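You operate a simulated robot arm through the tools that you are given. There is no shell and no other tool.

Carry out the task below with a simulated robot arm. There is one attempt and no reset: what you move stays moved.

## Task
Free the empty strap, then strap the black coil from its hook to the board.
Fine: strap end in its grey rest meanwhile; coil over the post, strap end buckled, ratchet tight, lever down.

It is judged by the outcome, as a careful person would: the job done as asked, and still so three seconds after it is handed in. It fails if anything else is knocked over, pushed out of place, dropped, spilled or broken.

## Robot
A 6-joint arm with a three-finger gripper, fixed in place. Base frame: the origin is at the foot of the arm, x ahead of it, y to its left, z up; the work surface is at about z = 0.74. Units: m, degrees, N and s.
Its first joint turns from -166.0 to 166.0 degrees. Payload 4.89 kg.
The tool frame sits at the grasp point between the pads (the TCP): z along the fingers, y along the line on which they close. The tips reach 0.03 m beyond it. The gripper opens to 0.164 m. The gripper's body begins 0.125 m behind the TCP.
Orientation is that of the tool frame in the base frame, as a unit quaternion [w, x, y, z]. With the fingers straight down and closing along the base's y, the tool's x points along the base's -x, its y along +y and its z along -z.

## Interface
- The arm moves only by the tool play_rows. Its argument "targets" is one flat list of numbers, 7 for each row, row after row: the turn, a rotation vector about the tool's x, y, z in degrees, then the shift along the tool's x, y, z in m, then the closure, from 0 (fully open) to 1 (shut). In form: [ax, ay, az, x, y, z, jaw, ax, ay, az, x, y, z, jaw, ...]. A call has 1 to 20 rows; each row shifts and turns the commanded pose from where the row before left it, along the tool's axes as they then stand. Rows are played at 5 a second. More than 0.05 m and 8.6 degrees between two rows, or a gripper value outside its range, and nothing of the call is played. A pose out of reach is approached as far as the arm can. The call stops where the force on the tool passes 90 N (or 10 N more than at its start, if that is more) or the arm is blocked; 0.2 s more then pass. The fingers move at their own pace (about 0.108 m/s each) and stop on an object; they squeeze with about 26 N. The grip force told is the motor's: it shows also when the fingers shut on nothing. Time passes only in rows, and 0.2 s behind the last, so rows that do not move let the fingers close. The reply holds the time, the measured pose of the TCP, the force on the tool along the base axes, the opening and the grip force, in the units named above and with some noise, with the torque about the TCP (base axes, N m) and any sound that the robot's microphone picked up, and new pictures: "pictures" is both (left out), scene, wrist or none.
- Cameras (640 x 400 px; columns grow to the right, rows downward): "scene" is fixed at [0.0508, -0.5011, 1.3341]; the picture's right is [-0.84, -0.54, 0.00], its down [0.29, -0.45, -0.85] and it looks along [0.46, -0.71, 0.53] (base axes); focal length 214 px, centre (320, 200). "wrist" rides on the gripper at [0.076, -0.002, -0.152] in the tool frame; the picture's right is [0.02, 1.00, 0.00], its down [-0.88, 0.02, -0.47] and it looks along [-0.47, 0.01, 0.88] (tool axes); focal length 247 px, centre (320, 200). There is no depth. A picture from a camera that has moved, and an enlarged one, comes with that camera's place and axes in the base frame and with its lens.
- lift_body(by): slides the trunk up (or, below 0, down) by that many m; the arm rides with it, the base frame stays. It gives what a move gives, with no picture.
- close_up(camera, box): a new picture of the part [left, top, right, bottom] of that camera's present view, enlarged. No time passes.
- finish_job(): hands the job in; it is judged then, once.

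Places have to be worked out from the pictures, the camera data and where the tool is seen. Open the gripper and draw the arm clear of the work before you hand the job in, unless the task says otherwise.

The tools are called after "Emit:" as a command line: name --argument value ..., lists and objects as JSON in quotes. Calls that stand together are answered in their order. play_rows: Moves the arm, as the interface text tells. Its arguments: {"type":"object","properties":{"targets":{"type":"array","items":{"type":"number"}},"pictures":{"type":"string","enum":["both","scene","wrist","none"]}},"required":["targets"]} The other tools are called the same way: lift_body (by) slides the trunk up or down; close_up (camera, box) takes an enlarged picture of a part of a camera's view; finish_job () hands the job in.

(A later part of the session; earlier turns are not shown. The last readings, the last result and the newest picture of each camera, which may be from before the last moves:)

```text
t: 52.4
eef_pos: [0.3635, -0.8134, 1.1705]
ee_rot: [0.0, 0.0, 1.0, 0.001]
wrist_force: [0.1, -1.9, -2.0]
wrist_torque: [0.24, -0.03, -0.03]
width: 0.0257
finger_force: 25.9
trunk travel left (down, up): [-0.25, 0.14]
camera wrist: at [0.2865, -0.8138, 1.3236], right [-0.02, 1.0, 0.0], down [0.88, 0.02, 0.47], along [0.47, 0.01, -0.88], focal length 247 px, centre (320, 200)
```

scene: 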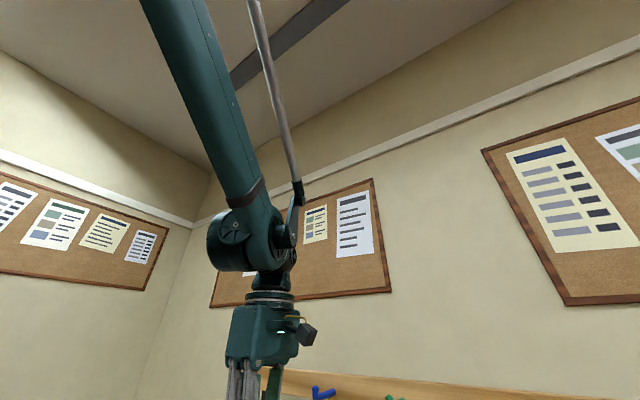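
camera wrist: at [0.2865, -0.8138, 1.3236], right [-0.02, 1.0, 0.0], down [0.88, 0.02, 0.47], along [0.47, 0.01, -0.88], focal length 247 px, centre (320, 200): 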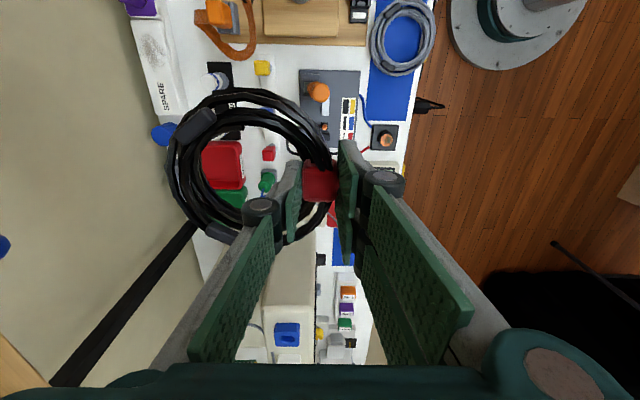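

The coil hangs flat in the grip. I'll yaw +90° so the wrap is on the +x side of the ring, then move to hover over the board.

Emit:
play_rows --targets '[0, 0, 7.5, 0, 0, 0, 1, 0, 0, 7.5, 0, 0, 0, 1, 0, 0, 7.5, 0, 0, 0, 1, 0, 0, 7.5, 0, 0, 0, 1, 0, 0, 7.5, 0, 0, 0, 1, 0, 0, 7.5, 0, 0, 0, 1, 0, 0, 7.5, 0, 0, 0, 1, 0, 0, 7.5, 0, 0, 0, 1, 0, 0, 7.5, 0, 0, 0, 1, 0, 0, 7.5, 0, 0, 0, 1, 0, 0, 7.5, 0, 0, 0, 1, 0, 0, 7.5, 0, 0, 0, 1, 0, 0, 0, -0.006, -0.037, 0.03, 1, 0, 0, 0, -0.006, -0.037, 0.03, 1, 0, 0, 0, -0.006, -0.037, 0.03, 1, 0, 0, 0, -0.006, -0.037, 0.03, 1, 0, 0, 0, 0, 0, 0, 1]' --pictures "both"

Emit:
close_up --camera "wrist" --box '[180, 60, 420, 210]'

```text
t: 56.0
eef_pos: [0.2166, -0.8342, 1.0485]
ee_rot: [-0.001, 0.707, 0.707, -0.001]
wrist_force: [-0.3, 0.1, -2.5]
wrist_torque: [0.07, -0.12, 0.0]
width: 0.0258
finger_force: 26.3
trunk travel left (down, up): [-0.25, 0.14]
camera wrist: at [0.2152, -0.7578, 1.2021], right [1.0, 0.02, 0.0], down [0.02, -0.88, 0.47], along [0.01, -0.47, -0.88], focal length 247 px, centre (320, 200)
```

scene: 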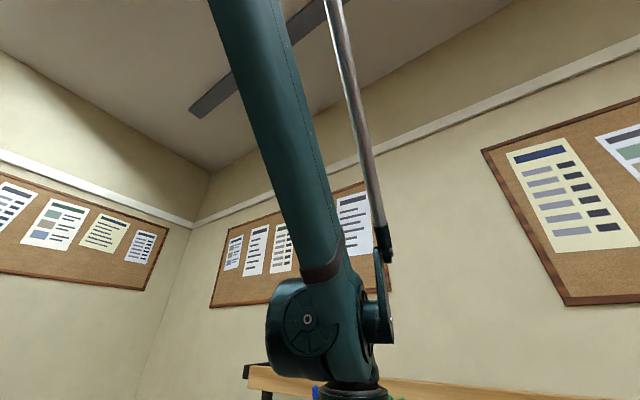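
wrist: 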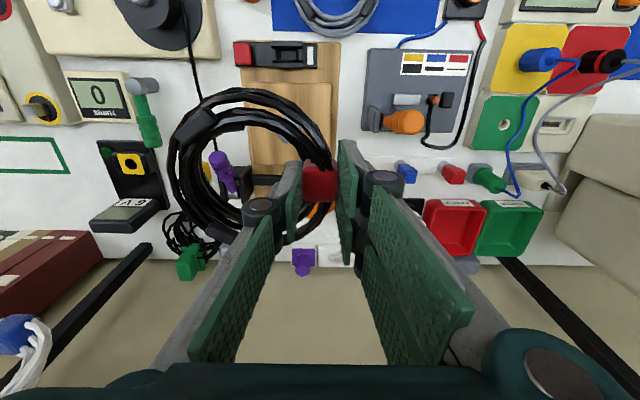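

```text
2.67 times, centred on (300, 135) of wrist
camera zoom: at [0.2152, -0.7578, 1.2021], right [1.0, 0.02, 0.0], down [0.02, -0.88, 0.47], along [0.01, -0.47, -0.88], focal length 659 px, centre (373, 373)
```

zoom: 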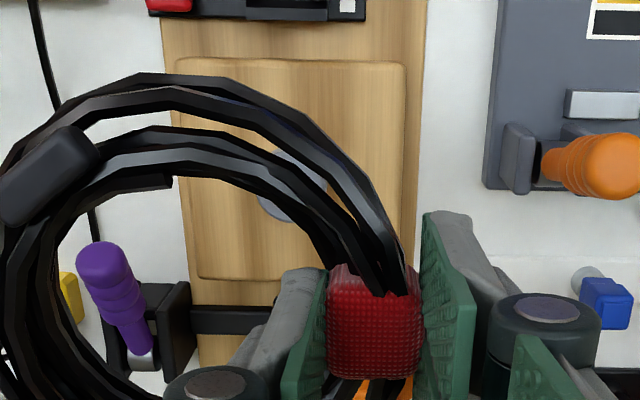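

The ring is flat with the wrap towards +x. The post reads at about (0.166, -0.849) with its top near z = 0.783, so the grip should go to (0.2176, -0.851). I'll descend to a hover and check the ring against the post.

Emit:
play_rows --targets '[0, 0, 0, -0.004, 0, 0.044, 1, 0, 0, 0, -0.004, 0, 0.044, 1, 0, 0, 0, -0.004, 0, 0.044, 1, 0, 0, 0, -0.005, 0, 0.043, 1, 0, 0, 0, 0, 0, 0, 1]' --pictures "wrist"

Emit:
close_up --camera "wrist" --box '[160, 60, 400, 210]'

```text
t: 57.2
eef_pos: [0.2157, -0.8511, 0.8758]
ee_rot: [0.001, 0.707, 0.707, 0.0]
wrist_force: [0.9, -0.9, -2.2]
wrist_torque: [0.09, -0.05, -0.02]
width: 0.0257
finger_force: 26.1
trunk travel left (down, up): [-0.25, 0.14]
camera wrist: at [0.2146, -0.7749, 1.0289], right [1.0, 0.02, 0.0], down [0.02, -0.88, 0.47], along [0.01, -0.47, -0.88], focal length 247 px, centre (320, 200)
```

wrist: 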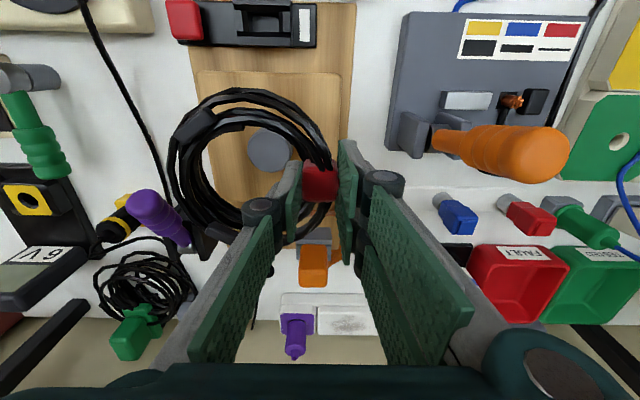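

```text
2.67 times, centred on (280, 135) of wrist
camera zoom: at [0.2146, -0.7749, 1.0289], right [1.0, 0.02, 0.0], down [0.02, -0.88, 0.47], along [0.01, -0.47, -0.88], focal length 659 px, centre (427, 373)
```

zoom: 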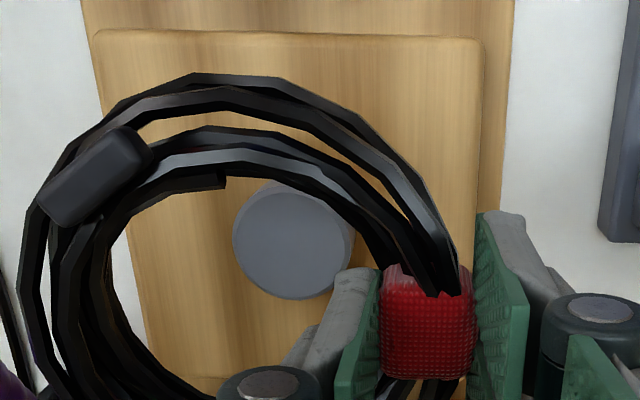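

The ring centre lies at about (0.164, -0.851) and the post at (0.1655, -0.8495), so only a 1.5 mm correction is needed. I'll lower to just above the post and check.

Emit:
play_rows --targets '[0, 0, 0, 0.001, 0.0015, 0.02, 1, 0, 0, 0, 0, 0, 0.018, 1, 0, 0, 0, 0, 0, 0, 1]' --pictures "wrist"

Emit:
close_up --camera "wrist" --box '[160, 60, 400, 210]'

```text
t: 58.0
eef_pos: [0.2167, -0.8506, 0.8391]
ee_rot: [0.0, 0.707, 0.707, 0.0]
wrist_force: [0.1, -0.9, -1.7]
wrist_torque: [0.07, -0.07, 0.0]
width: 0.0258
finger_force: 26.4
trunk travel left (down, up): [-0.25, 0.14]
camera wrist: at [0.2158, -0.7741, 0.9919], right [1.0, 0.02, 0.0], down [0.02, -0.88, 0.47], along [0.01, -0.47, -0.88], focal length 247 px, centre (320, 200)
```

wrist: 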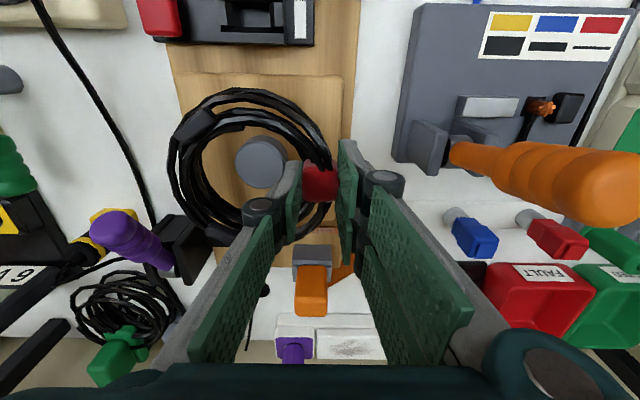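

```text
2.67 times, centred on (280, 135) of wrist
camera zoom: at [0.2158, -0.7741, 0.9919], right [1.0, 0.02, 0.0], down [0.02, -0.88, 0.47], along [0.01, -0.47, -0.88], focal length 659 px, centre (427, 373)
```

zoom: 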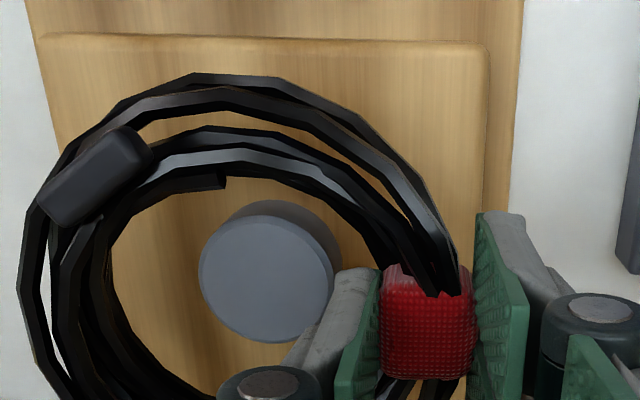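

The geometry predicts that the post will sit at the ring's centre once lowered. I'll continue down in small steps.

Emit:
play_rows --targets '[0, 0, 0, 0, 0, 0.008, 1, 0, 0, 0, 0, 0, 0.008, 1, 0, 0, 0, 0, 0, 0, 1]' --pictures "wrist"

Emit:
close_up --camera "wrist" --box '[160, 60, 400, 210]'

```text
t: 58.8
eef_pos: [0.2153, -0.851, 0.823]
ee_rot: [0.0, 0.707, 0.708, 0.0]
wrist_force: [-0.3, -0.6, -2.2]
wrist_torque: [-0.05, -0.06, 0.0]
width: 0.0258
finger_force: 25.7
trunk travel left (down, up): [-0.25, 0.14]
camera wrist: at [0.215, -0.7745, 0.9762], right [1.0, 0.02, 0.0], down [0.02, -0.88, 0.47], along [0.01, -0.47, -0.88], focal length 247 px, centre (320, 200)
```

wrist: 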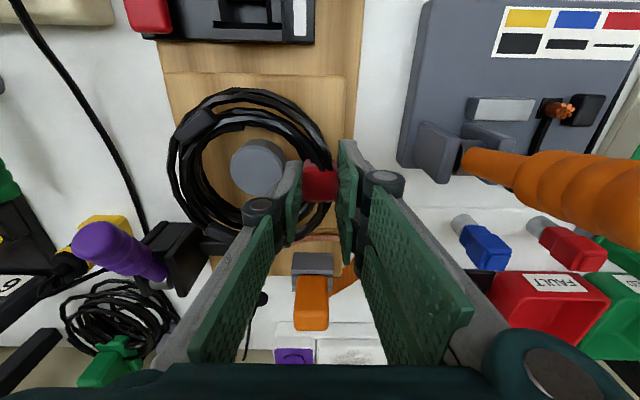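

```text
2.67 times, centred on (280, 135) of wrist
camera zoom: at [0.215, -0.7745, 0.9762], right [1.0, 0.02, 0.0], down [0.02, -0.88, 0.47], along [0.01, -0.47, -0.88], focal length 659 px, centre (427, 373)
```

zoom: 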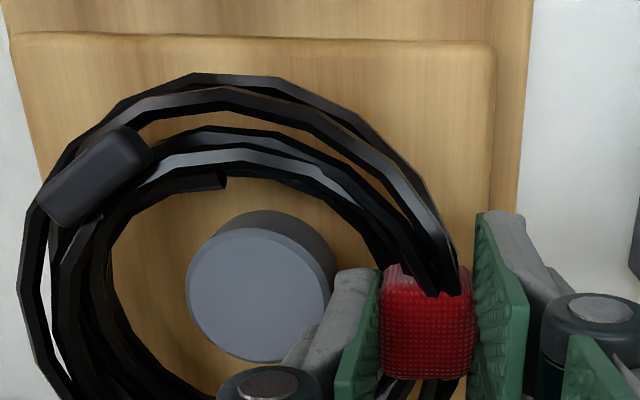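

The post is inside the ring with clearance on all sides. I'll keep lowering until it lands on the block.

Emit:
play_rows --targets '[0, 0, 0, 0, 0, 0.004, 1, 0, 0, 0, 0, 0, 0.004, 1, 0, 0, 0, 0, 0, 0, 1]' --pictures "none"

Emit:
play_rows --targets '[0, 0, 0, 0, 0, 0.003, 1, 0, 0, 0, 0, 0, 0.003, 1, 0, 0, 0, 0, 0, 0, 1]' --pictures "none"

Emit:
play_rows --targets '[0, 0, 0, 0, 0, 0.003, 1, 0, 0, 0, 0, 0, 0, 1]' --pictures "wrist"

Emit:
close_up --camera "wrist" --box '[160, 60, 400, 210]'

```text
t: 59.6
eef_pos: [0.2159, -0.8503, 0.8163]
ee_rot: [0.001, 0.707, 0.707, 0.001]
wrist_force: [0.3, -0.2, -1.9]
wrist_torque: [0.02, -0.07, 0.0]
width: 0.0257
finger_force: 25.9
trunk travel left (down, up): [-0.25, 0.14]
```

```text
t: 60.4
eef_pos: [0.2152, -0.8504, 0.8095]
ee_rot: [0.001, 0.707, 0.707, -0.001]
wrist_force: [3.6, -2.2, 23.9]
wrist_torque: [-0.09, -0.13, 0.05]
width: 0.0258
finger_force: 26.0
trunk travel left (down, up): [-0.25, 0.14]
```

```text
t: 61.0
eef_pos: [0.2144, -0.8506, 0.8052]
ee_rot: [0.001, 0.707, 0.707, -0.001]
wrist_force: [9.4, -2.6, 23.5]
wrist_torque: [-0.13, -0.31, 0.02]
width: 0.0256
finger_force: 26.0
trunk travel left (down, up): [-0.25, 0.14]
camera wrist: at [0.2147, -0.7736, 0.959], right [1.0, 0.02, 0.0], down [0.02, -0.88, 0.47], along [0.01, -0.47, -0.88], focal length 247 px, centre (320, 200)
```

wrist: 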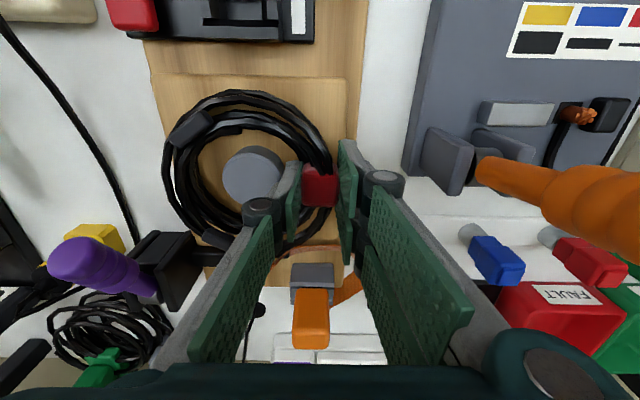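

```text
2.67 times, centred on (280, 135) of wrist
camera zoom: at [0.2147, -0.7736, 0.959], right [1.0, 0.02, 0.0], down [0.02, -0.88, 0.47], along [0.01, -0.47, -0.88], focal length 659 px, centre (427, 373)
```

zoom: 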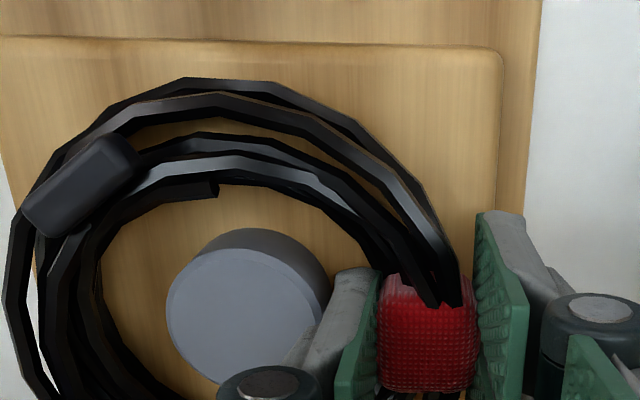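

The coil has landed on the block around the post. I'll ease up 1.5 mm, open only about 6 mm so the inner finger doesn't push the post, then rise.

Emit:
play_rows --targets '[0, 0, 0, 0, 0, -0.0015, 1, 0, 0, 0, 0, 0, 0, 0.83, 0, 0, 0, 0, 0, 0, 0.805, 0, 0, 0, 0, 0, 0, 0.805]' --pictures "wrist"

Emit:
close_up --camera "wrist" --box '[200, 100, 400, 225]'

```text
t: 62.0
eef_pos: [0.2142, -0.8509, 0.8079]
ee_rot: [0.0, 0.707, 0.707, 0.0]
wrist_force: [-0.4, 0.7, 0.1]
wrist_torque: [-0.03, 0.01, 0.0]
width: 0.032
finger_force: 0.0
trunk travel left (down, up): [-0.25, 0.14]
camera wrist: at [0.2138, -0.7745, 0.9598], right [1.0, 0.02, 0.0], down [0.02, -0.88, 0.47], along [0.01, -0.47, -0.88], focal length 247 px, centre (320, 200)
```

wrist: 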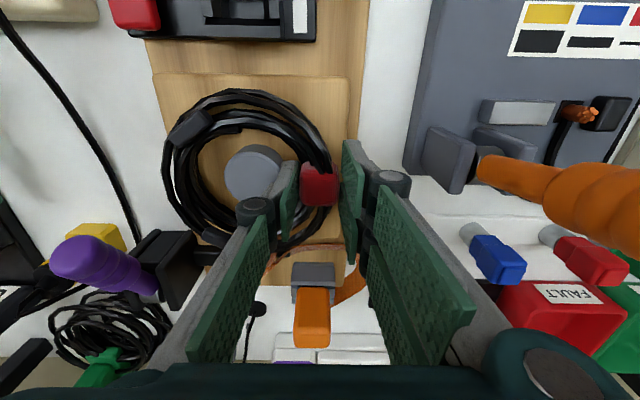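

```text
3.20 times, centred on (300, 162) of wrist
camera zoom: at [0.2138, -0.7745, 0.9598], right [1.0, 0.02, 0.0], down [0.02, -0.88, 0.47], along [0.01, -0.47, -0.88], focal length 790 px, centre (384, 320)
```

zoom: 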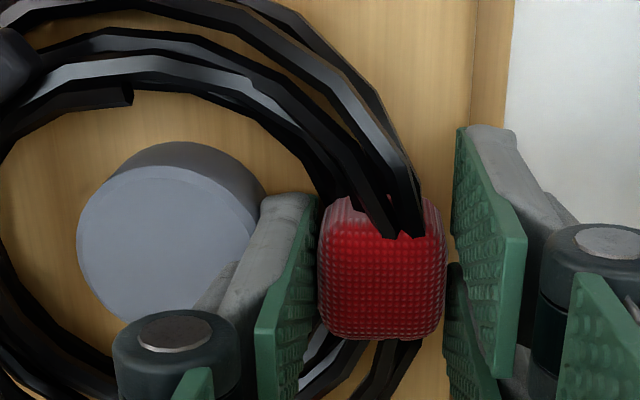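

The wrap is free between the pads. I'll rise straight up, slowly at first.

Emit:
play_rows --targets '[0, 0, 0, 0, 0, -0.008, 0.805, 0, 0, 0, 0, 0, -0.01, 0.805, 0, 0, 0, 0, 0, -0.02, 0.8, 0, 0, 0, 0, 0, -0.04, 0.7, 0, 0, 0, 0, 0, -0.045, 0.6, 0, 0, 0, 0, 0, -0.045, 0.5]' --pictures "wrist"

Emit:
close_up --camera "wrist" --box '[180, 40, 420, 190]'

```text
t: 63.4
eef_pos: [0.2161, -0.8489, 0.9758]
ee_rot: [0.0, 0.707, 0.707, 0.0]
wrist_force: [0.2, -0.4, -1.2]
wrist_torque: [0.11, 0.05, 0.0]
width: 0.0821
finger_force: 0.0
trunk travel left (down, up): [-0.25, 0.14]
camera wrist: at [0.2139, -0.7737, 1.1288], right [1.0, 0.02, 0.0], down [0.02, -0.88, 0.47], along [0.01, -0.47, -0.88], focal length 247 px, centre (320, 200)
```

wrist: 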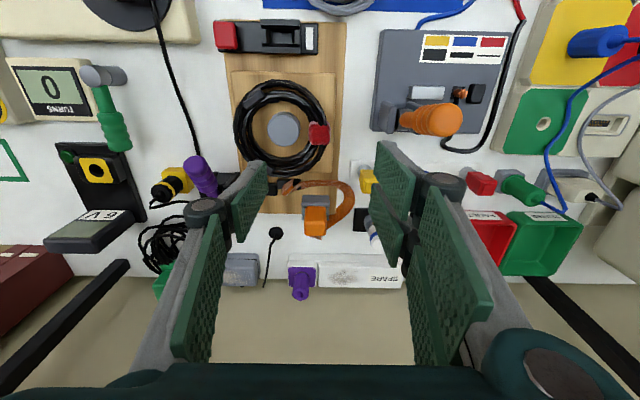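

```text
2.67 times, centred on (300, 115) of wrist
camera zoom: at [0.2139, -0.7737, 1.1288], right [1.0, 0.02, 0.0], down [0.02, -0.88, 0.47], along [0.01, -0.47, -0.88], focal length 659 px, centre (373, 427)
```

zoom: 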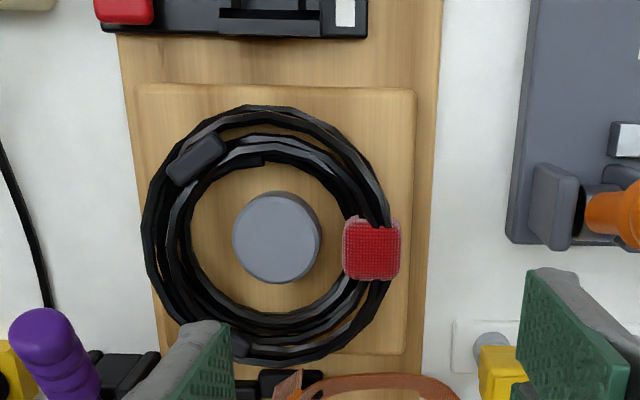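

The coil lies around the post on the block. Next I'll fetch the strap end: tilt 16° again and go to the standoff above the rest.

Emit:
play_rows --targets '[0, -8, 0, 0, 0, 0, 0.55, 0, -8, 0, 0, 0, 0, 0.55, 0, 0, 0, -0.0284, -0.0019, 0.0106, 0.55, 0, 0, 0, -0.0284, -0.0019, 0.0106, 0.55, 0, 0, 0, -0.0284, -0.0019, 0.0106, 0.55, 0, 0, 0, 0, 0, 0.04, 0.55, 0, 0, 0, 0, 0, 0.04, 0.55, 0, 0, 0, 0, 0, 0.03, 0.55, 0, 0, 0, 0, 0, 0, 0.55]' --pictures "wrist"

Emit:
close_up --camera "wrist" --box '[200, 80, 440, 230]'

```text
t: 65.4
eef_pos: [0.2107, -0.9716, 0.8612]
ee_rot: [0.099, 0.7, 0.7, -0.099]
wrist_force: [0.1, -0.1, -1.1]
wrist_torque: [0.06, 0.01, -0.04]
width: 0.0739
finger_force: 0.0
trunk travel left (down, up): [-0.25, 0.14]
camera wrist: at [0.2099, -0.8569, 0.9879], right [1.0, 0.02, -0.01], down [0.02, -0.72, 0.7], along [0.01, -0.7, -0.72], focal length 247 px, centre (320, 200)
```

wrist: 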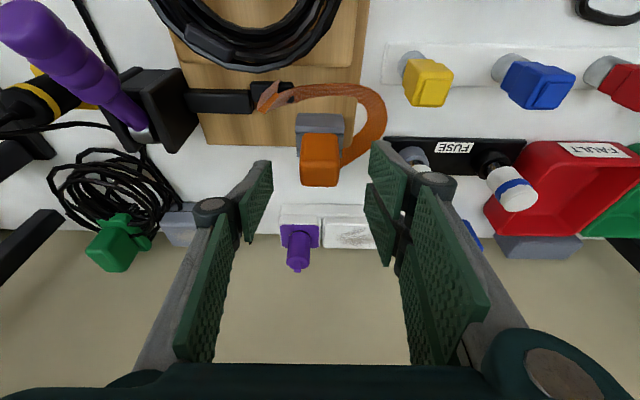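

```text
2.67 times, centred on (320, 155) of wrist
camera zoom: at [0.2099, -0.8569, 0.9879], right [1.0, 0.02, -0.01], down [0.02, -0.72, 0.7], along [0.01, -0.7, -0.72], focal length 659 px, centre (320, 320)
```

zoom: 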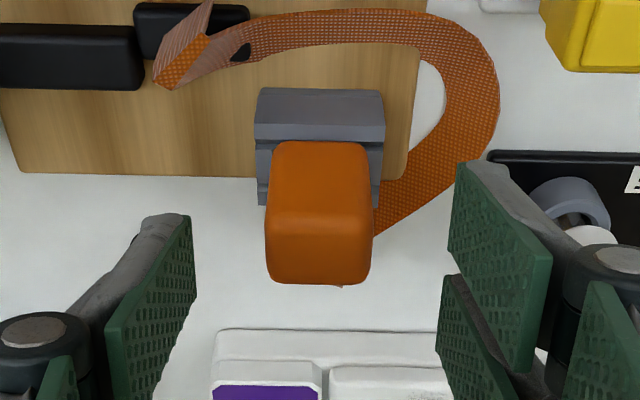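

The strap end is aligned between the pads. I'll narrow the opening a bit, since a fuse plug stands on the right, then descend along the tool axis and grip.

Emit:
play_rows --targets '[0, 0, 0, 0, 0, 0, 0.65, 0, 0, 0, 0, 0, 0.02, 0.65, 0, 0, 0, 0, 0, 0.02, 0.65, 0, 0, 0, 0, 0, 0.007, 0.65, 0, 0, 0, 0, 0, 0, 0.65]' --pictures "wrist"

Emit:
close_up --camera "wrist" --box '[200, 80, 440, 230]'

```text
t: 66.6
eef_pos: [0.209, -0.985, 0.8186]
ee_rot: [0.098, 0.7, 0.7, -0.099]
wrist_force: [0.8, -0.9, 0.1]
wrist_torque: [0.08, 0.02, -0.01]
width: 0.0573
finger_force: 0.0
trunk travel left (down, up): [-0.25, 0.14]
camera wrist: at [0.2087, -0.8692, 0.9433], right [1.0, 0.02, -0.01], down [0.02, -0.72, 0.7], along [0.01, -0.7, -0.72], focal length 247 px, centre (320, 200)
```

wrist: 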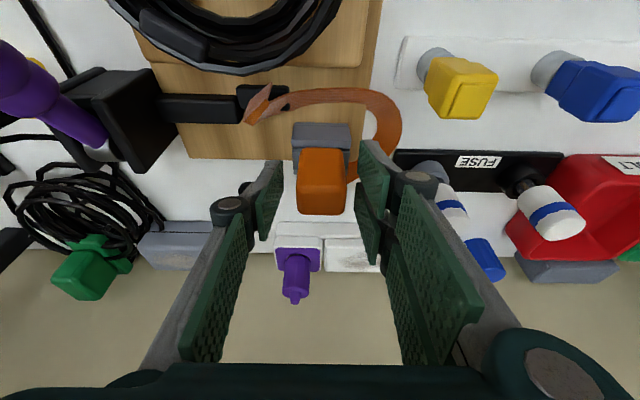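

```text
2.67 times, centred on (320, 155) of wrist
camera zoom: at [0.2087, -0.8692, 0.9433], right [1.0, 0.02, -0.01], down [0.02, -0.72, 0.7], along [0.01, -0.7, -0.72], focal length 659 px, centre (320, 320)
```

zoom: 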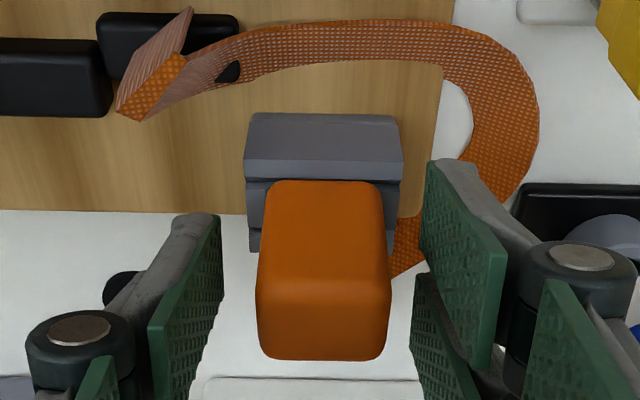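

The alignment is good. I'll go 3 mm lower to match the earlier grip and close.

Emit:
play_rows --targets '[0, 0, 0, 0.0008, 0, 0.003, 0.65, 0, 0, 0, 0, 0, 0, 0.75, 0, 0, 0, 0, 0, 0, 0.85, 0, 0, 0, 0, 0, 0, 1, 0, 0, 0, 0, 0, 0, 1]' --pictures "wrist"

Emit:
close_up --camera "wrist" --box '[200, 80, 440, 230]'

```text
t: 67.8
eef_pos: [0.2105, -0.9846, 0.8149]
ee_rot: [0.098, 0.7, 0.7, -0.099]
wrist_force: [-0.5, -0.2, 0.3]
wrist_torque: [-0.03, 0.0, 0.04]
width: 0.0333
finger_force: 26.3
trunk travel left (down, up): [-0.25, 0.14]
camera wrist: at [0.2093, -0.8696, 0.9405], right [1.0, 0.02, -0.01], down [0.02, -0.72, 0.7], along [0.01, -0.7, -0.72], focal length 247 px, centre (320, 200)
```

wrist: 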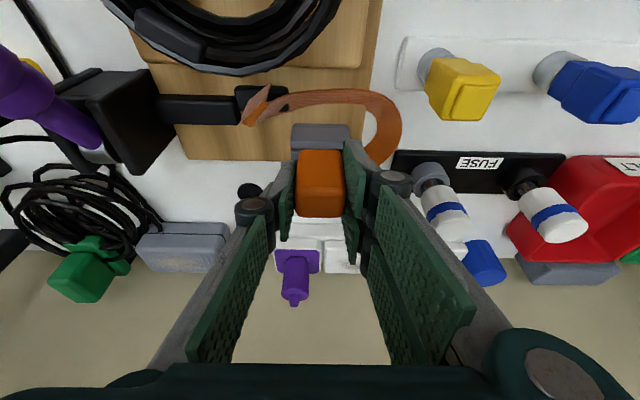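

```text
2.67 times, centred on (320, 155) of wrist
camera zoom: at [0.2093, -0.8696, 0.9405], right [1.0, 0.02, -0.01], down [0.02, -0.72, 0.7], along [0.01, -0.7, -0.72], focal length 659 px, centre (320, 320)
```

zoom: 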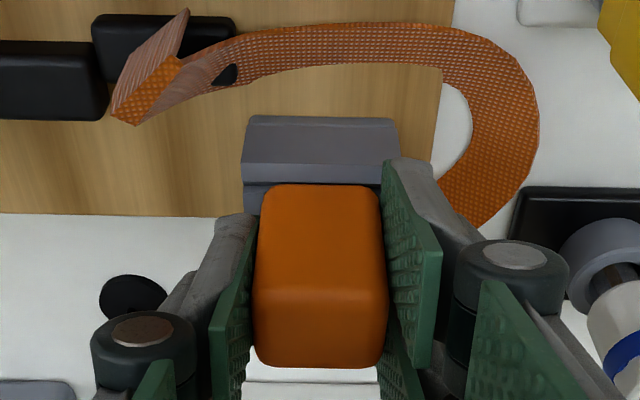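

It is gripped at 33 mm. I'll lift 12 cm straight up, then carry it back over the coil to the buckle hover while watching the force for strap pull.

Emit:
play_rows --targets '[0, 0, 0, -0.0028, 0, -0.0096, 1, 0, 0, 0, -0.0028, 0, -0.0096, 1, 0, 0, 0, -0.0055, 0, -0.0192, 1, 0, 0, 0, -0.0055, 0, -0.0192, 1, 0, 0, 0, -0.0055, 0, -0.0192, 1, 0, 0, 0, -0.0055, 0, -0.0192, 1, 0, 0, 0, -0.0055, 0, -0.0192, 1]' --pictures "none"

Emit:
play_rows --targets '[0, 0, 0, 0.0336, -0.00626, -0.00964, 1, 0, 0, 0, 0.0336, -0.00626, -0.00964, 1, 0, 0, 0, 0.0336, -0.00626, -0.00964, 1, 0, 0, 0, 0.0336, -0.00626, -0.00964, 1]' --pictures "wrist"

```text
t: 69.4
eef_pos: [0.21, -0.9855, 0.9344]
ee_rot: [0.099, 0.7, 0.701, -0.099]
wrist_force: [-0.3, -1.3, -0.1]
wrist_torque: [0.12, -0.02, 0.0]
width: 0.033
finger_force: 25.6
trunk travel left (down, up): [-0.25, 0.14]
```

```text
t: 70.4
eef_pos: [0.1837, -0.8445, 0.9339]
ee_rot: [0.099, 0.7, 0.7, -0.098]
wrist_force: [0.5, 0.0, -0.7]
wrist_torque: [0.06, 0.02, -0.02]
width: 0.0331
finger_force: 26.0
trunk travel left (down, up): [-0.25, 0.14]
camera wrist: at [0.1822, -0.7297, 1.0597], right [1.0, 0.02, -0.01], down [0.02, -0.72, 0.7], along [0.01, -0.7, -0.72], focal length 247 px, centre (320, 200)
```

wrist: 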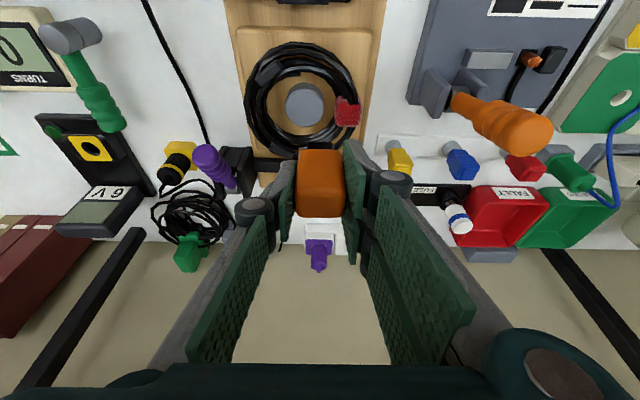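

No pull from the strap so far. I'll continue to the hover above the buckle socket.

Emit:
play_rows --targets '[0, 0, 0, 0.0336, -0.00626, -0.00964, 1, 0, 0, 0, 0.0336, -0.00626, -0.00964, 1, 0, 0, 0, 0.0336, -0.0055, -0.00964, 1, 0, 0, 0, 0.0066, 0, 0.0231, 1, 0, 0, 0, 0, 0, 0, 1]' --pictures "wrist"

Emit:
close_up --camera "wrist" --box '[220, 80, 420, 205]'

```text
t: 71.6
eef_pos: [0.1652, -0.7408, 0.9104]
ee_rot: [0.098, 0.7, 0.7, -0.098]
wrist_force: [0.2, 0.3, -0.3]
wrist_torque: [-0.04, -0.04, 0.0]
width: 0.0332
finger_force: 25.8
trunk travel left (down, up): [-0.25, 0.14]
camera wrist: at [0.1645, -0.6259, 1.036], right [1.0, 0.02, -0.01], down [0.02, -0.72, 0.7], along [0.01, -0.7, -0.72], focal length 247 px, centre (320, 200)
```

wrist: 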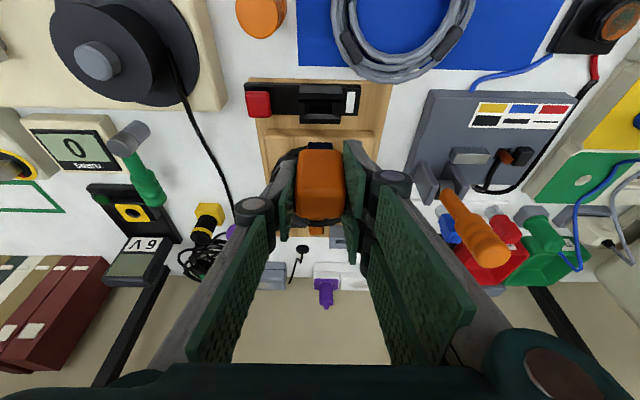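

```text
3.20 times, centred on (320, 142) of wrist
camera zoom: at [0.1645, -0.6259, 1.036], right [1.0, 0.02, -0.01], down [0.02, -0.72, 0.7], along [0.01, -0.7, -0.72], focal length 790 px, centre (320, 384)
```

zoom: 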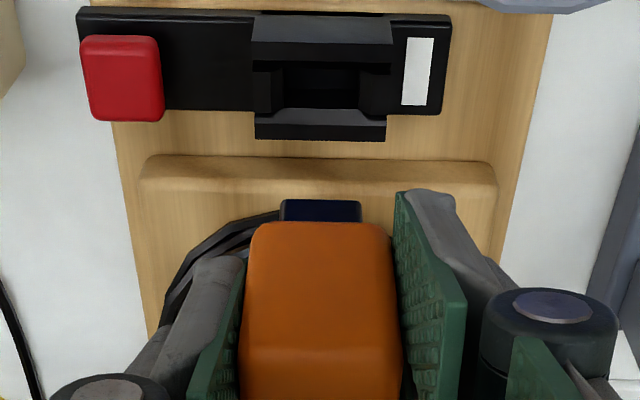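

The view matches the one just after removal. I'll lower straight down to about 15 mm above the seat.

Emit:
play_rows --targets '[0, 0, 0, 0.0055, 0.0005, 0.0192, 1, 0, 0, 0, 0.0055, 0, 0.0192, 1, 0, 0, 0, 0.0055, 0, 0.0192, 1, 0, 0, 0, 0.0042, 0, 0.0144, 1, 0, 0, 0, 0, 0, 0, 1]' --pictures "wrist"

Emit:
close_up --camera "wrist" --box '[260, 100, 380, 175]'

```text
t: 72.8
eef_pos: [0.1656, -0.7399, 0.8352]
ee_rot: [0.098, 0.7, 0.7, -0.099]
wrist_force: [-0.7, -0.5, -0.5]
wrist_torque: [0.06, 0.03, 0.05]
width: 0.0332
finger_force: 26.3
trunk travel left (down, up): [-0.25, 0.14]
camera wrist: at [0.1647, -0.6247, 0.9606], right [1.0, 0.02, -0.01], down [0.02, -0.72, 0.7], along [0.01, -0.7, -0.72], focal length 247 px, centre (320, 200)
```

wrist: 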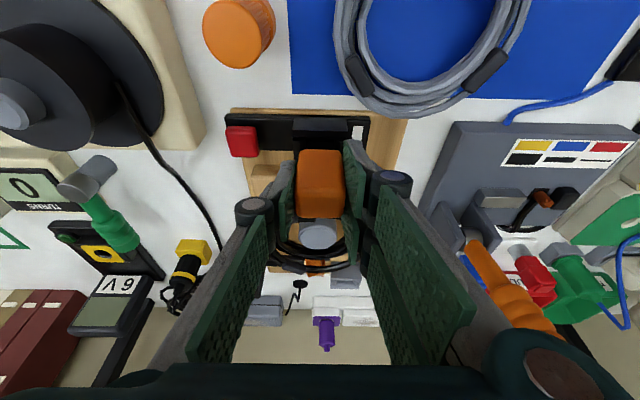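

```text
5.33 times, centred on (320, 138) of wrist
camera zoom: at [0.1647, -0.6247, 0.9606], right [1.0, 0.02, -0.01], down [0.02, -0.72, 0.7], along [0.01, -0.7, -0.72], focal length 1317 px, centre (320, 533)
```

zoom: 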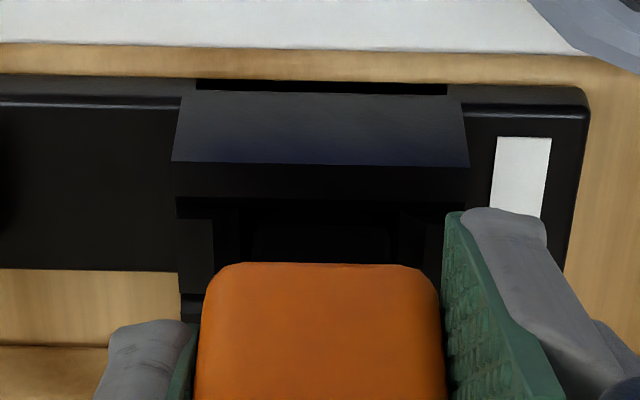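

It is centred. I'll lower in small steps and feel for the seat and latch.

Emit:
play_rows --targets '[0, 0, 0, 0.0011, 0, 0.0038, 1, 0, 0, 0, 0.0011, 0, 0.0038, 1, 0, 0, 0, 0, 0, 0, 1]' --pictures "none"

Emit:
play_rows --targets '[0, 0, 0, 0.0008, 0, 0.0029, 1, 0, 0, 0, 0.0008, 0, 0.0029, 1, 0, 0, 0, 0, 0, 0, 1]' --pictures "none"

Emit:
play_rows --targets '[0, 0, 0, 0.0006, 0, 0.0019, 1, 0, 0, 0, 0, 0, 0, 1]' --pictures "none"

Emit:
play_rows --targets '[0, 0, 0, 0.0006, 0, 0.0019, 1, 0, 0, 0, 0, 0, 0, 1]' --pictures "wrist"

```text
t: 73.6
eef_pos: [0.167, -0.7407, 0.8268]
ee_rot: [0.098, 0.7, 0.701, -0.098]
wrist_force: [-0.2, 0.1, -0.3]
wrist_torque: [-0.02, 0.04, -0.02]
width: 0.033
finger_force: 25.9
trunk travel left (down, up): [-0.25, 0.14]
```

```text
t: 74.4
eef_pos: [0.1659, -0.7397, 0.8214]
ee_rot: [0.099, 0.7, 0.7, -0.099]
wrist_force: [-0.4, 0.4, -1.1]
wrist_torque: [0.02, 0.0, -0.01]
width: 0.0333
finger_force: 26.9
trunk travel left (down, up): [-0.25, 0.14]
```

```text
t: 75.0
eef_pos: [0.1661, -0.7394, 0.8184]
ee_rot: [0.098, 0.7, 0.7, -0.098]
wrist_force: [0.0, -0.9, -0.9]
wrist_torque: [0.01, 0.02, 0.01]
width: 0.0333
finger_force: 26.0
trunk travel left (down, up): [-0.25, 0.14]
```

```text
t: 75.6
eef_pos: [0.1672, -0.7392, 0.8168]
ee_rot: [0.099, 0.7, 0.701, -0.098]
wrist_force: [-0.7, -0.5, -0.2]
wrist_torque: [0.0, -0.03, -0.04]
width: 0.0332
finger_force: 26.1
trunk travel left (down, up): [-0.25, 0.14]
camera wrist: at [0.1657, -0.6245, 0.9427], right [1.0, 0.02, -0.01], down [0.02, -0.72, 0.7], along [0.01, -0.7, -0.72], focal length 247 px, centre (320, 200)
```

wrist: 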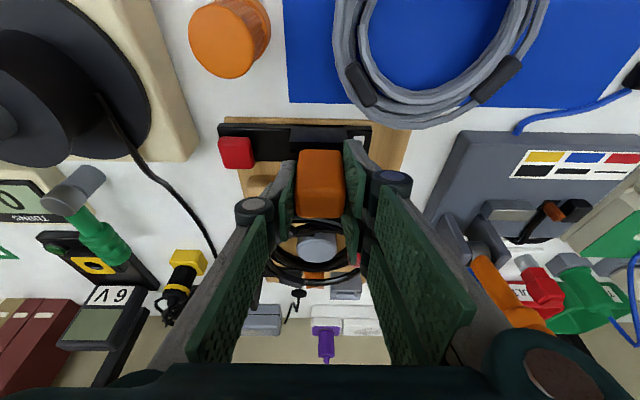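

Emit:
play_rows --targets '[0, 0, 0, 0.0006, 0, 0.0019, 1, 0, 0, 0, 0, 0, 0, 1]' --pictures "none"

Emit:
play_rows --targets '[0, 0, 0, 0.0006, 0, 0.0019, 1, 0, 0, 0, 0, 0, 0, 1]' --pictures "none"

Emit:
close_up --camera "wrist" --box '[260, 100, 380, 175]'

```text
t: 76.2
eef_pos: [0.1674, -0.7394, 0.8161]
ee_rot: [0.1, 0.7, 0.7, -0.1]
wrist_force: [1.7, -2.9, 23.4]
wrist_torque: [-0.18, -0.04, 0.0]
width: 0.0334
finger_force: 26.2
trunk travel left (down, up): [-0.25, 0.14]
```

```text
t: 76.8
eef_pos: [0.1667, -0.7401, 0.8122]
ee_rot: [0.098, 0.7, 0.7, -0.099]
wrist_force: [0.6, -1.9, 22.2]
wrist_torque: [-0.18, -0.02, -0.02]
width: 0.0331
finger_force: 25.9
trunk travel left (down, up): [-0.25, 0.14]
```

```text
5.33 times, centred on (320, 138) of wrist
camera zoom: at [0.1657, -0.6242, 0.9387], right [1.0, 0.02, -0.01], down [0.02, -0.72, 0.7], along [0.01, -0.7, -0.72], focal length 1317 px, centre (320, 533)
```

zoom: 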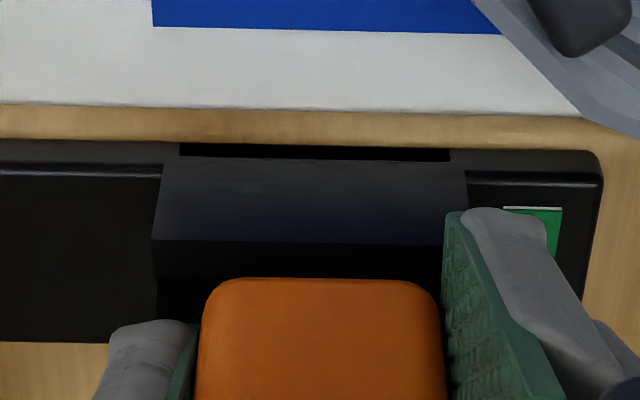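

The indicator now shows green. I'll push 1.5 mm more, then release and check.

Emit:
play_rows --targets '[0, 0, 0, 0.0004, 0, 0.0015, 1, 0, 0, 0, 0, 0, 0, 1]' --pictures "none"

Emit:
close_up --camera "wrist" --box '[330, 110, 394, 150]'

```text
t: 77.4
eef_pos: [0.1661, -0.7396, 0.8113]
ee_rot: [0.099, 0.701, 0.7, -0.098]
wrist_force: [3.4, 1.0, 22.3]
wrist_torque: [-0.01, -0.12, 0.03]
width: 0.0333
finger_force: 25.8
trunk travel left (down, up): [-0.25, 0.14]
```

```text
10.00 times, centred on (362, 130) of wrist
camera zoom: at [0.1655, -0.6242, 0.9373], right [1.0, 0.02, -0.01], down [0.02, -0.72, 0.7], along [0.01, -0.7, -0.72], focal length 2470 px, centre (-100, 900)
```

zoom: 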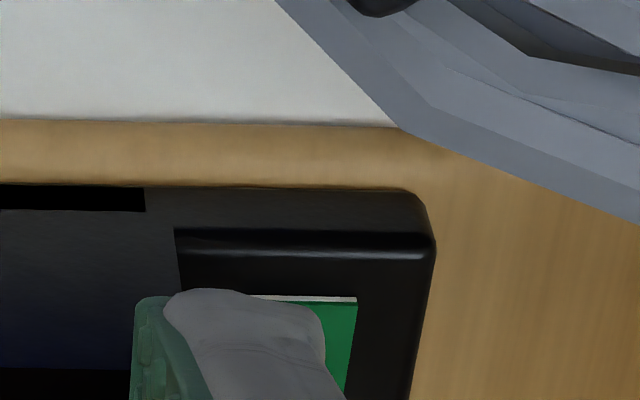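

The latch reads green. I'll tug it up 3 mm as a check that it holds.

Emit:
play_rows --targets '[0, 0, 0, -0.0008, 0, -0.0029, 1, 0, 0, 0, 0, 0, 0, 1]' --pictures "none"

Emit:
play_rows --targets '[0, 0, 0, -0.0006, 0, -0.0019, 1, 0, 0, 0, 0, 0, 0, 1]' --pictures "none"

Emit:
close_up --camera "wrist" --box '[260, 100, 380, 175]'

```text
t: 78.0
eef_pos: [0.1654, -0.7403, 0.8133]
ee_rot: [0.099, 0.7, 0.7, -0.098]
wrist_force: [2.7, 3.0, -22.0]
wrist_torque: [0.14, -0.09, -0.01]
width: 0.0334
finger_force: 25.5
trunk travel left (down, up): [-0.25, 0.14]
```

```text
t: 78.6
eef_pos: [0.1652, -0.7403, 0.8159]
ee_rot: [0.099, 0.701, 0.7, -0.099]
wrist_force: [1.9, 3.3, -22.7]
wrist_torque: [0.18, -0.02, -0.02]
width: 0.0333
finger_force: 26.1
trunk travel left (down, up): [-0.25, 0.14]
```

```text
5.33 times, centred on (320, 138) of wrist
camera zoom: at [0.1655, -0.6248, 0.9412], right [1.0, 0.02, -0.01], down [0.02, -0.72, 0.7], along [0.01, -0.7, -0.72], focal length 1317 px, centre (320, 533)
```

zoom: 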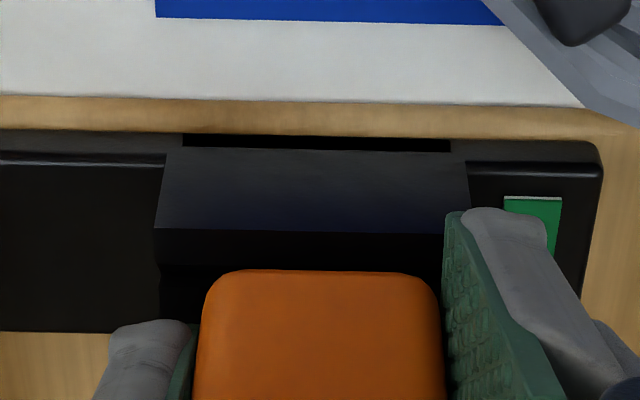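

It holds against the tug and stays green, so it is buckled. I'll release, retreat and look at the strap and the lever.

Emit:
play_rows --targets '[0, 0, 0, 0, 0, 0, 0.7, 0, 0, 0, 0, 0, 0, 0.6, 0, 0, 0, 0, 0, 0, 0.6, 0, 0, 0, -0.004, 0, -0.0144, 0.6, 0, 0, 0, -0.0055, 0, -0.0192, 0.6, 0, 0, 0, -0.011, 0, -0.0384, 0.6, 0, 0, 0, -0.011, 0, -0.0384, 0.6, 0, 8, 0, 0, 0, -0.03, 0.5, 0, 8, 0, 0, 0, -0.03, 0.4, 0, 0, 0, 0, 0, 0, 0.4]' --pictures "both"

Emit:
close_up --camera "wrist" --box '[220, 90, 420, 215]'

Emit:
close_up --camera "wrist" --box '[220, 170, 340, 245]'

```text
t: 80.8
eef_pos: [0.167, -0.7277, 0.9894]
ee_rot: [-0.001, 0.708, 0.707, 0.001]
wrist_force: [-0.1, -0.2, -0.1]
wrist_torque: [0.04, -0.01, -0.01]
width: 0.0986
finger_force: 0.1
trunk travel left (down, up): [-0.25, 0.14]
camera wrist: at [0.1661, -0.6511, 1.1424], right [1.0, 0.02, 0.0], down [0.02, -0.88, 0.47], along [0.01, -0.47, -0.88], focal length 247 px, centre (320, 200)
```

scene: 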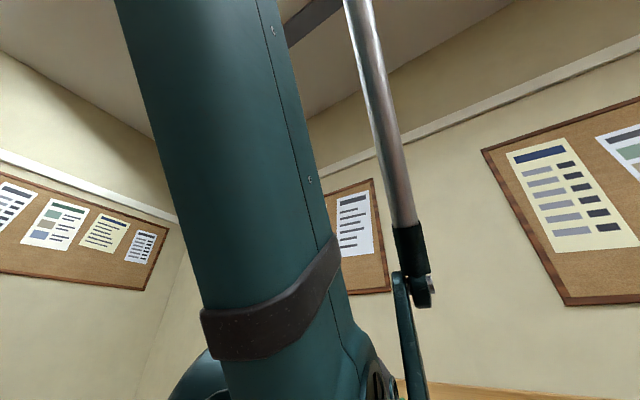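
wrist: 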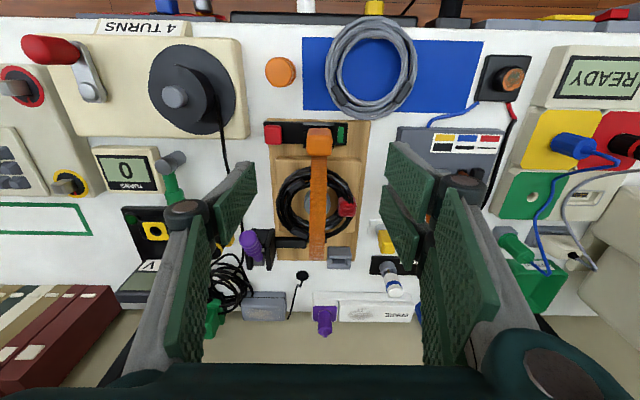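

```text
3.20 times, centred on (320, 152) of wrist
camera zoom: at [0.1661, -0.6511, 1.1424], right [1.0, 0.02, 0.0], down [0.02, -0.88, 0.47], along [0.01, -0.47, -0.88], focal length 790 px, centre (320, 352)
```

zoom: 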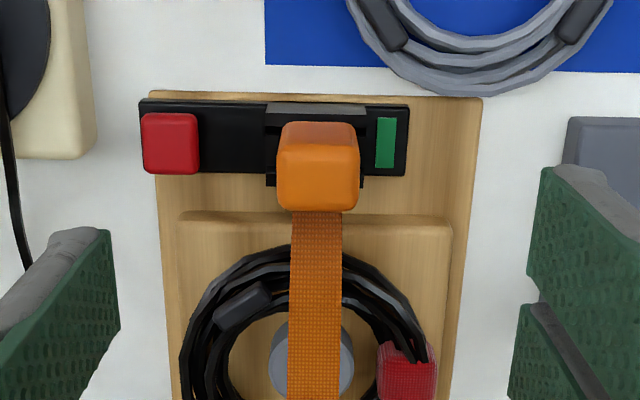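

```text
5.33 times, centred on (280, 208) of wrist
camera zoom: at [0.1661, -0.6511, 1.1424], right [1.0, 0.02, 0.0], down [0.02, -0.88, 0.47], along [0.01, -0.47, -0.88], focal length 1317 px, centre (533, 160)
```

zoom: 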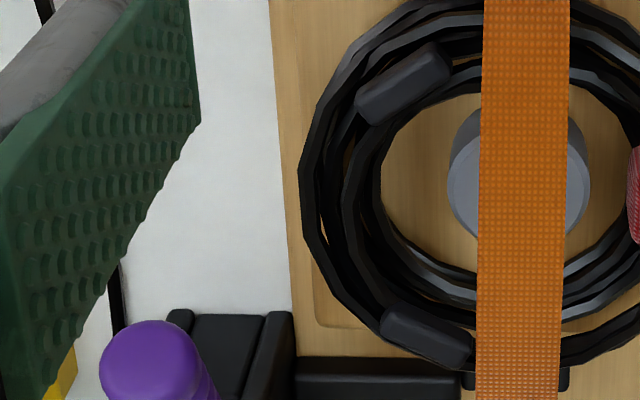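

The strap now runs over the coil, buckled and green. Next is the ratchet lever, at about (0.058, -0.888, 0.82) with its pivot near y = -0.97. I'll move in front of it with a 40° tilt for a close look.

Emit:
play_rows --targets '[0, 0, 0, -0.033, -0.0363, 0, 0.6, 0, 0, 0, -0.033, -0.0363, 0, 0.7, 0, 0, 0, -0.033, -0.0363, 0, 0.72, 0, -8, 0, 0, 0, 0, 0.72, 0, -8, 0, 0, 0, 0, 0.72, 0, -8, 0, 0, 0, 0, 0.72, 0, -8, 0, 0, 0, 0, 0.72, 0, -8, 0, 0, 0, 0, 0.72, 0, 0, 0, 0, 0, 0, 0.72]' --pictures "wrist"

Emit:
close_up --camera "wrist" --box '[220, 60, 420, 185]'

```text
t: 82.8
eef_pos: [0.0577, -0.8267, 0.9903]
ee_rot: [0.242, 0.664, 0.664, -0.242]
wrist_force: [-0.5, 1.3, -0.6]
wrist_torque: [0.0, 0.0, 0.01]
width: 0.0458
finger_force: 0.2
trunk travel left (down, up): [-0.25, 0.14]
camera wrist: at [0.057, -0.6701, 1.0575], right [1.0, 0.02, -0.01], down [0.02, -0.37, 0.93], along [0.01, -0.93, -0.37], focal length 247 px, centre (320, 200)
```

wrist: 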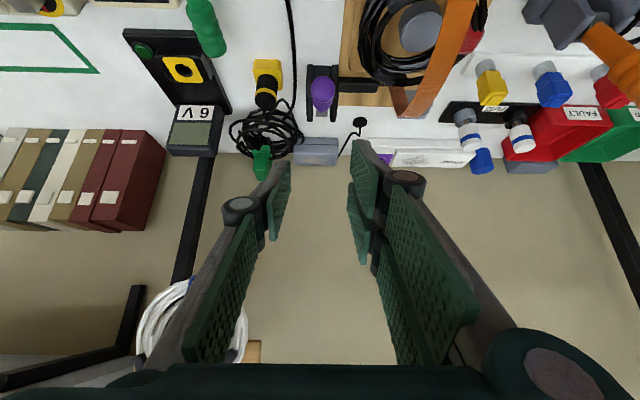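

```text
3.20 times, centred on (320, 122) of wrist
camera zoom: at [0.057, -0.6701, 1.0575], right [1.0, 0.02, -0.01], down [0.02, -0.37, 0.93], along [0.01, -0.93, -0.37], focal length 790 px, centre (320, 448)
```

zoom: 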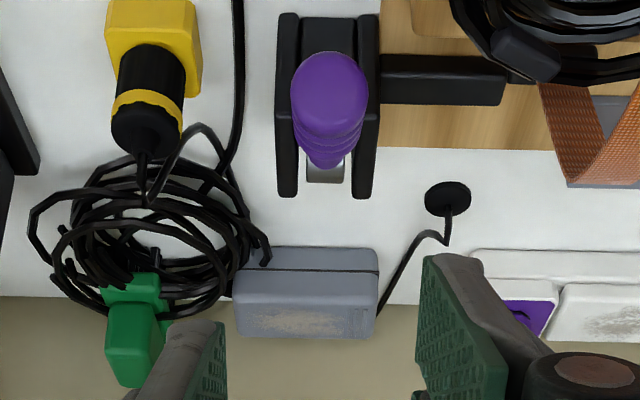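

The lever's end is at (0.060, -0.889, 0.826) and the handle rises about 20° above horizontal towards me; the strap is clearly slack. I'll close in on the handle along the tool axis.

Emit:
play_rows --targets '[0, 0, 0, 0.018, 0.0007, 0.0363, 0.72, 0, 0, 0, 0.018, 0.0007, 0.0363, 0.72, 0, 0, 0, 0.018, 0.0007, 0.0363, 0.72, 0, 0, 0, 0, 0, 0.03, 0.72, 0, 0, 0, 0, 0, 0, 0.72]' --pictures "wrist"

Emit:
close_up --camera "wrist" --box '[220, 100, 420, 225]'

```text
t: 84.0
eef_pos: [0.0579, -0.8745, 0.8499]
ee_rot: [0.242, 0.665, 0.664, -0.242]
wrist_force: [0.3, -0.4, 0.0]
wrist_torque: [0.0, -0.06, -0.01]
width: 0.0458
finger_force: 0.0
trunk travel left (down, up): [-0.25, 0.14]
camera wrist: at [0.0579, -0.7182, 0.9172], right [1.0, 0.02, -0.01], down [0.02, -0.37, 0.93], along [0.01, -0.93, -0.37], focal length 247 px, centre (320, 200)
```

wrist: 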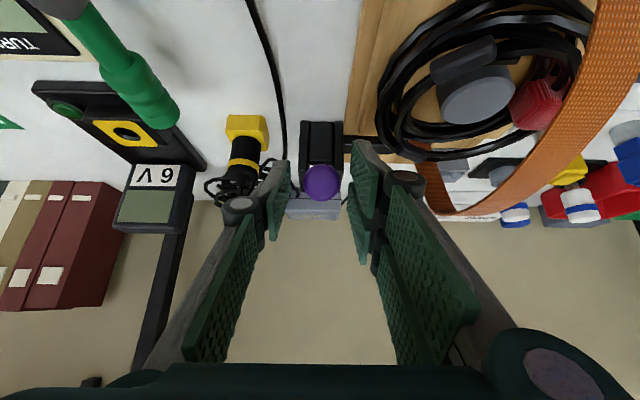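

```text
3.20 times, centred on (320, 162) of wrist
camera zoom: at [0.0579, -0.7182, 0.9172], right [1.0, 0.02, -0.01], down [0.02, -0.37, 0.93], along [0.01, -0.93, -0.37], focal length 790 px, centre (320, 320)
```

zoom: 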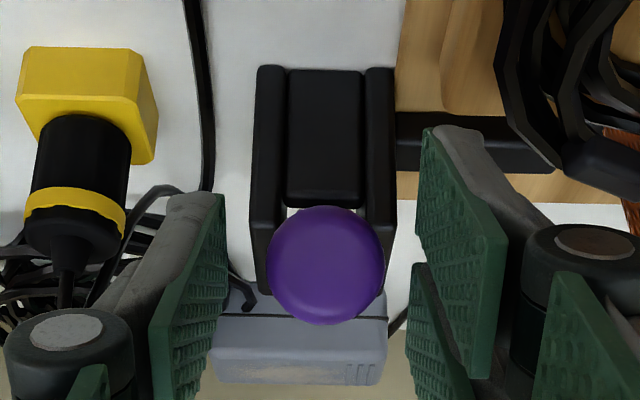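

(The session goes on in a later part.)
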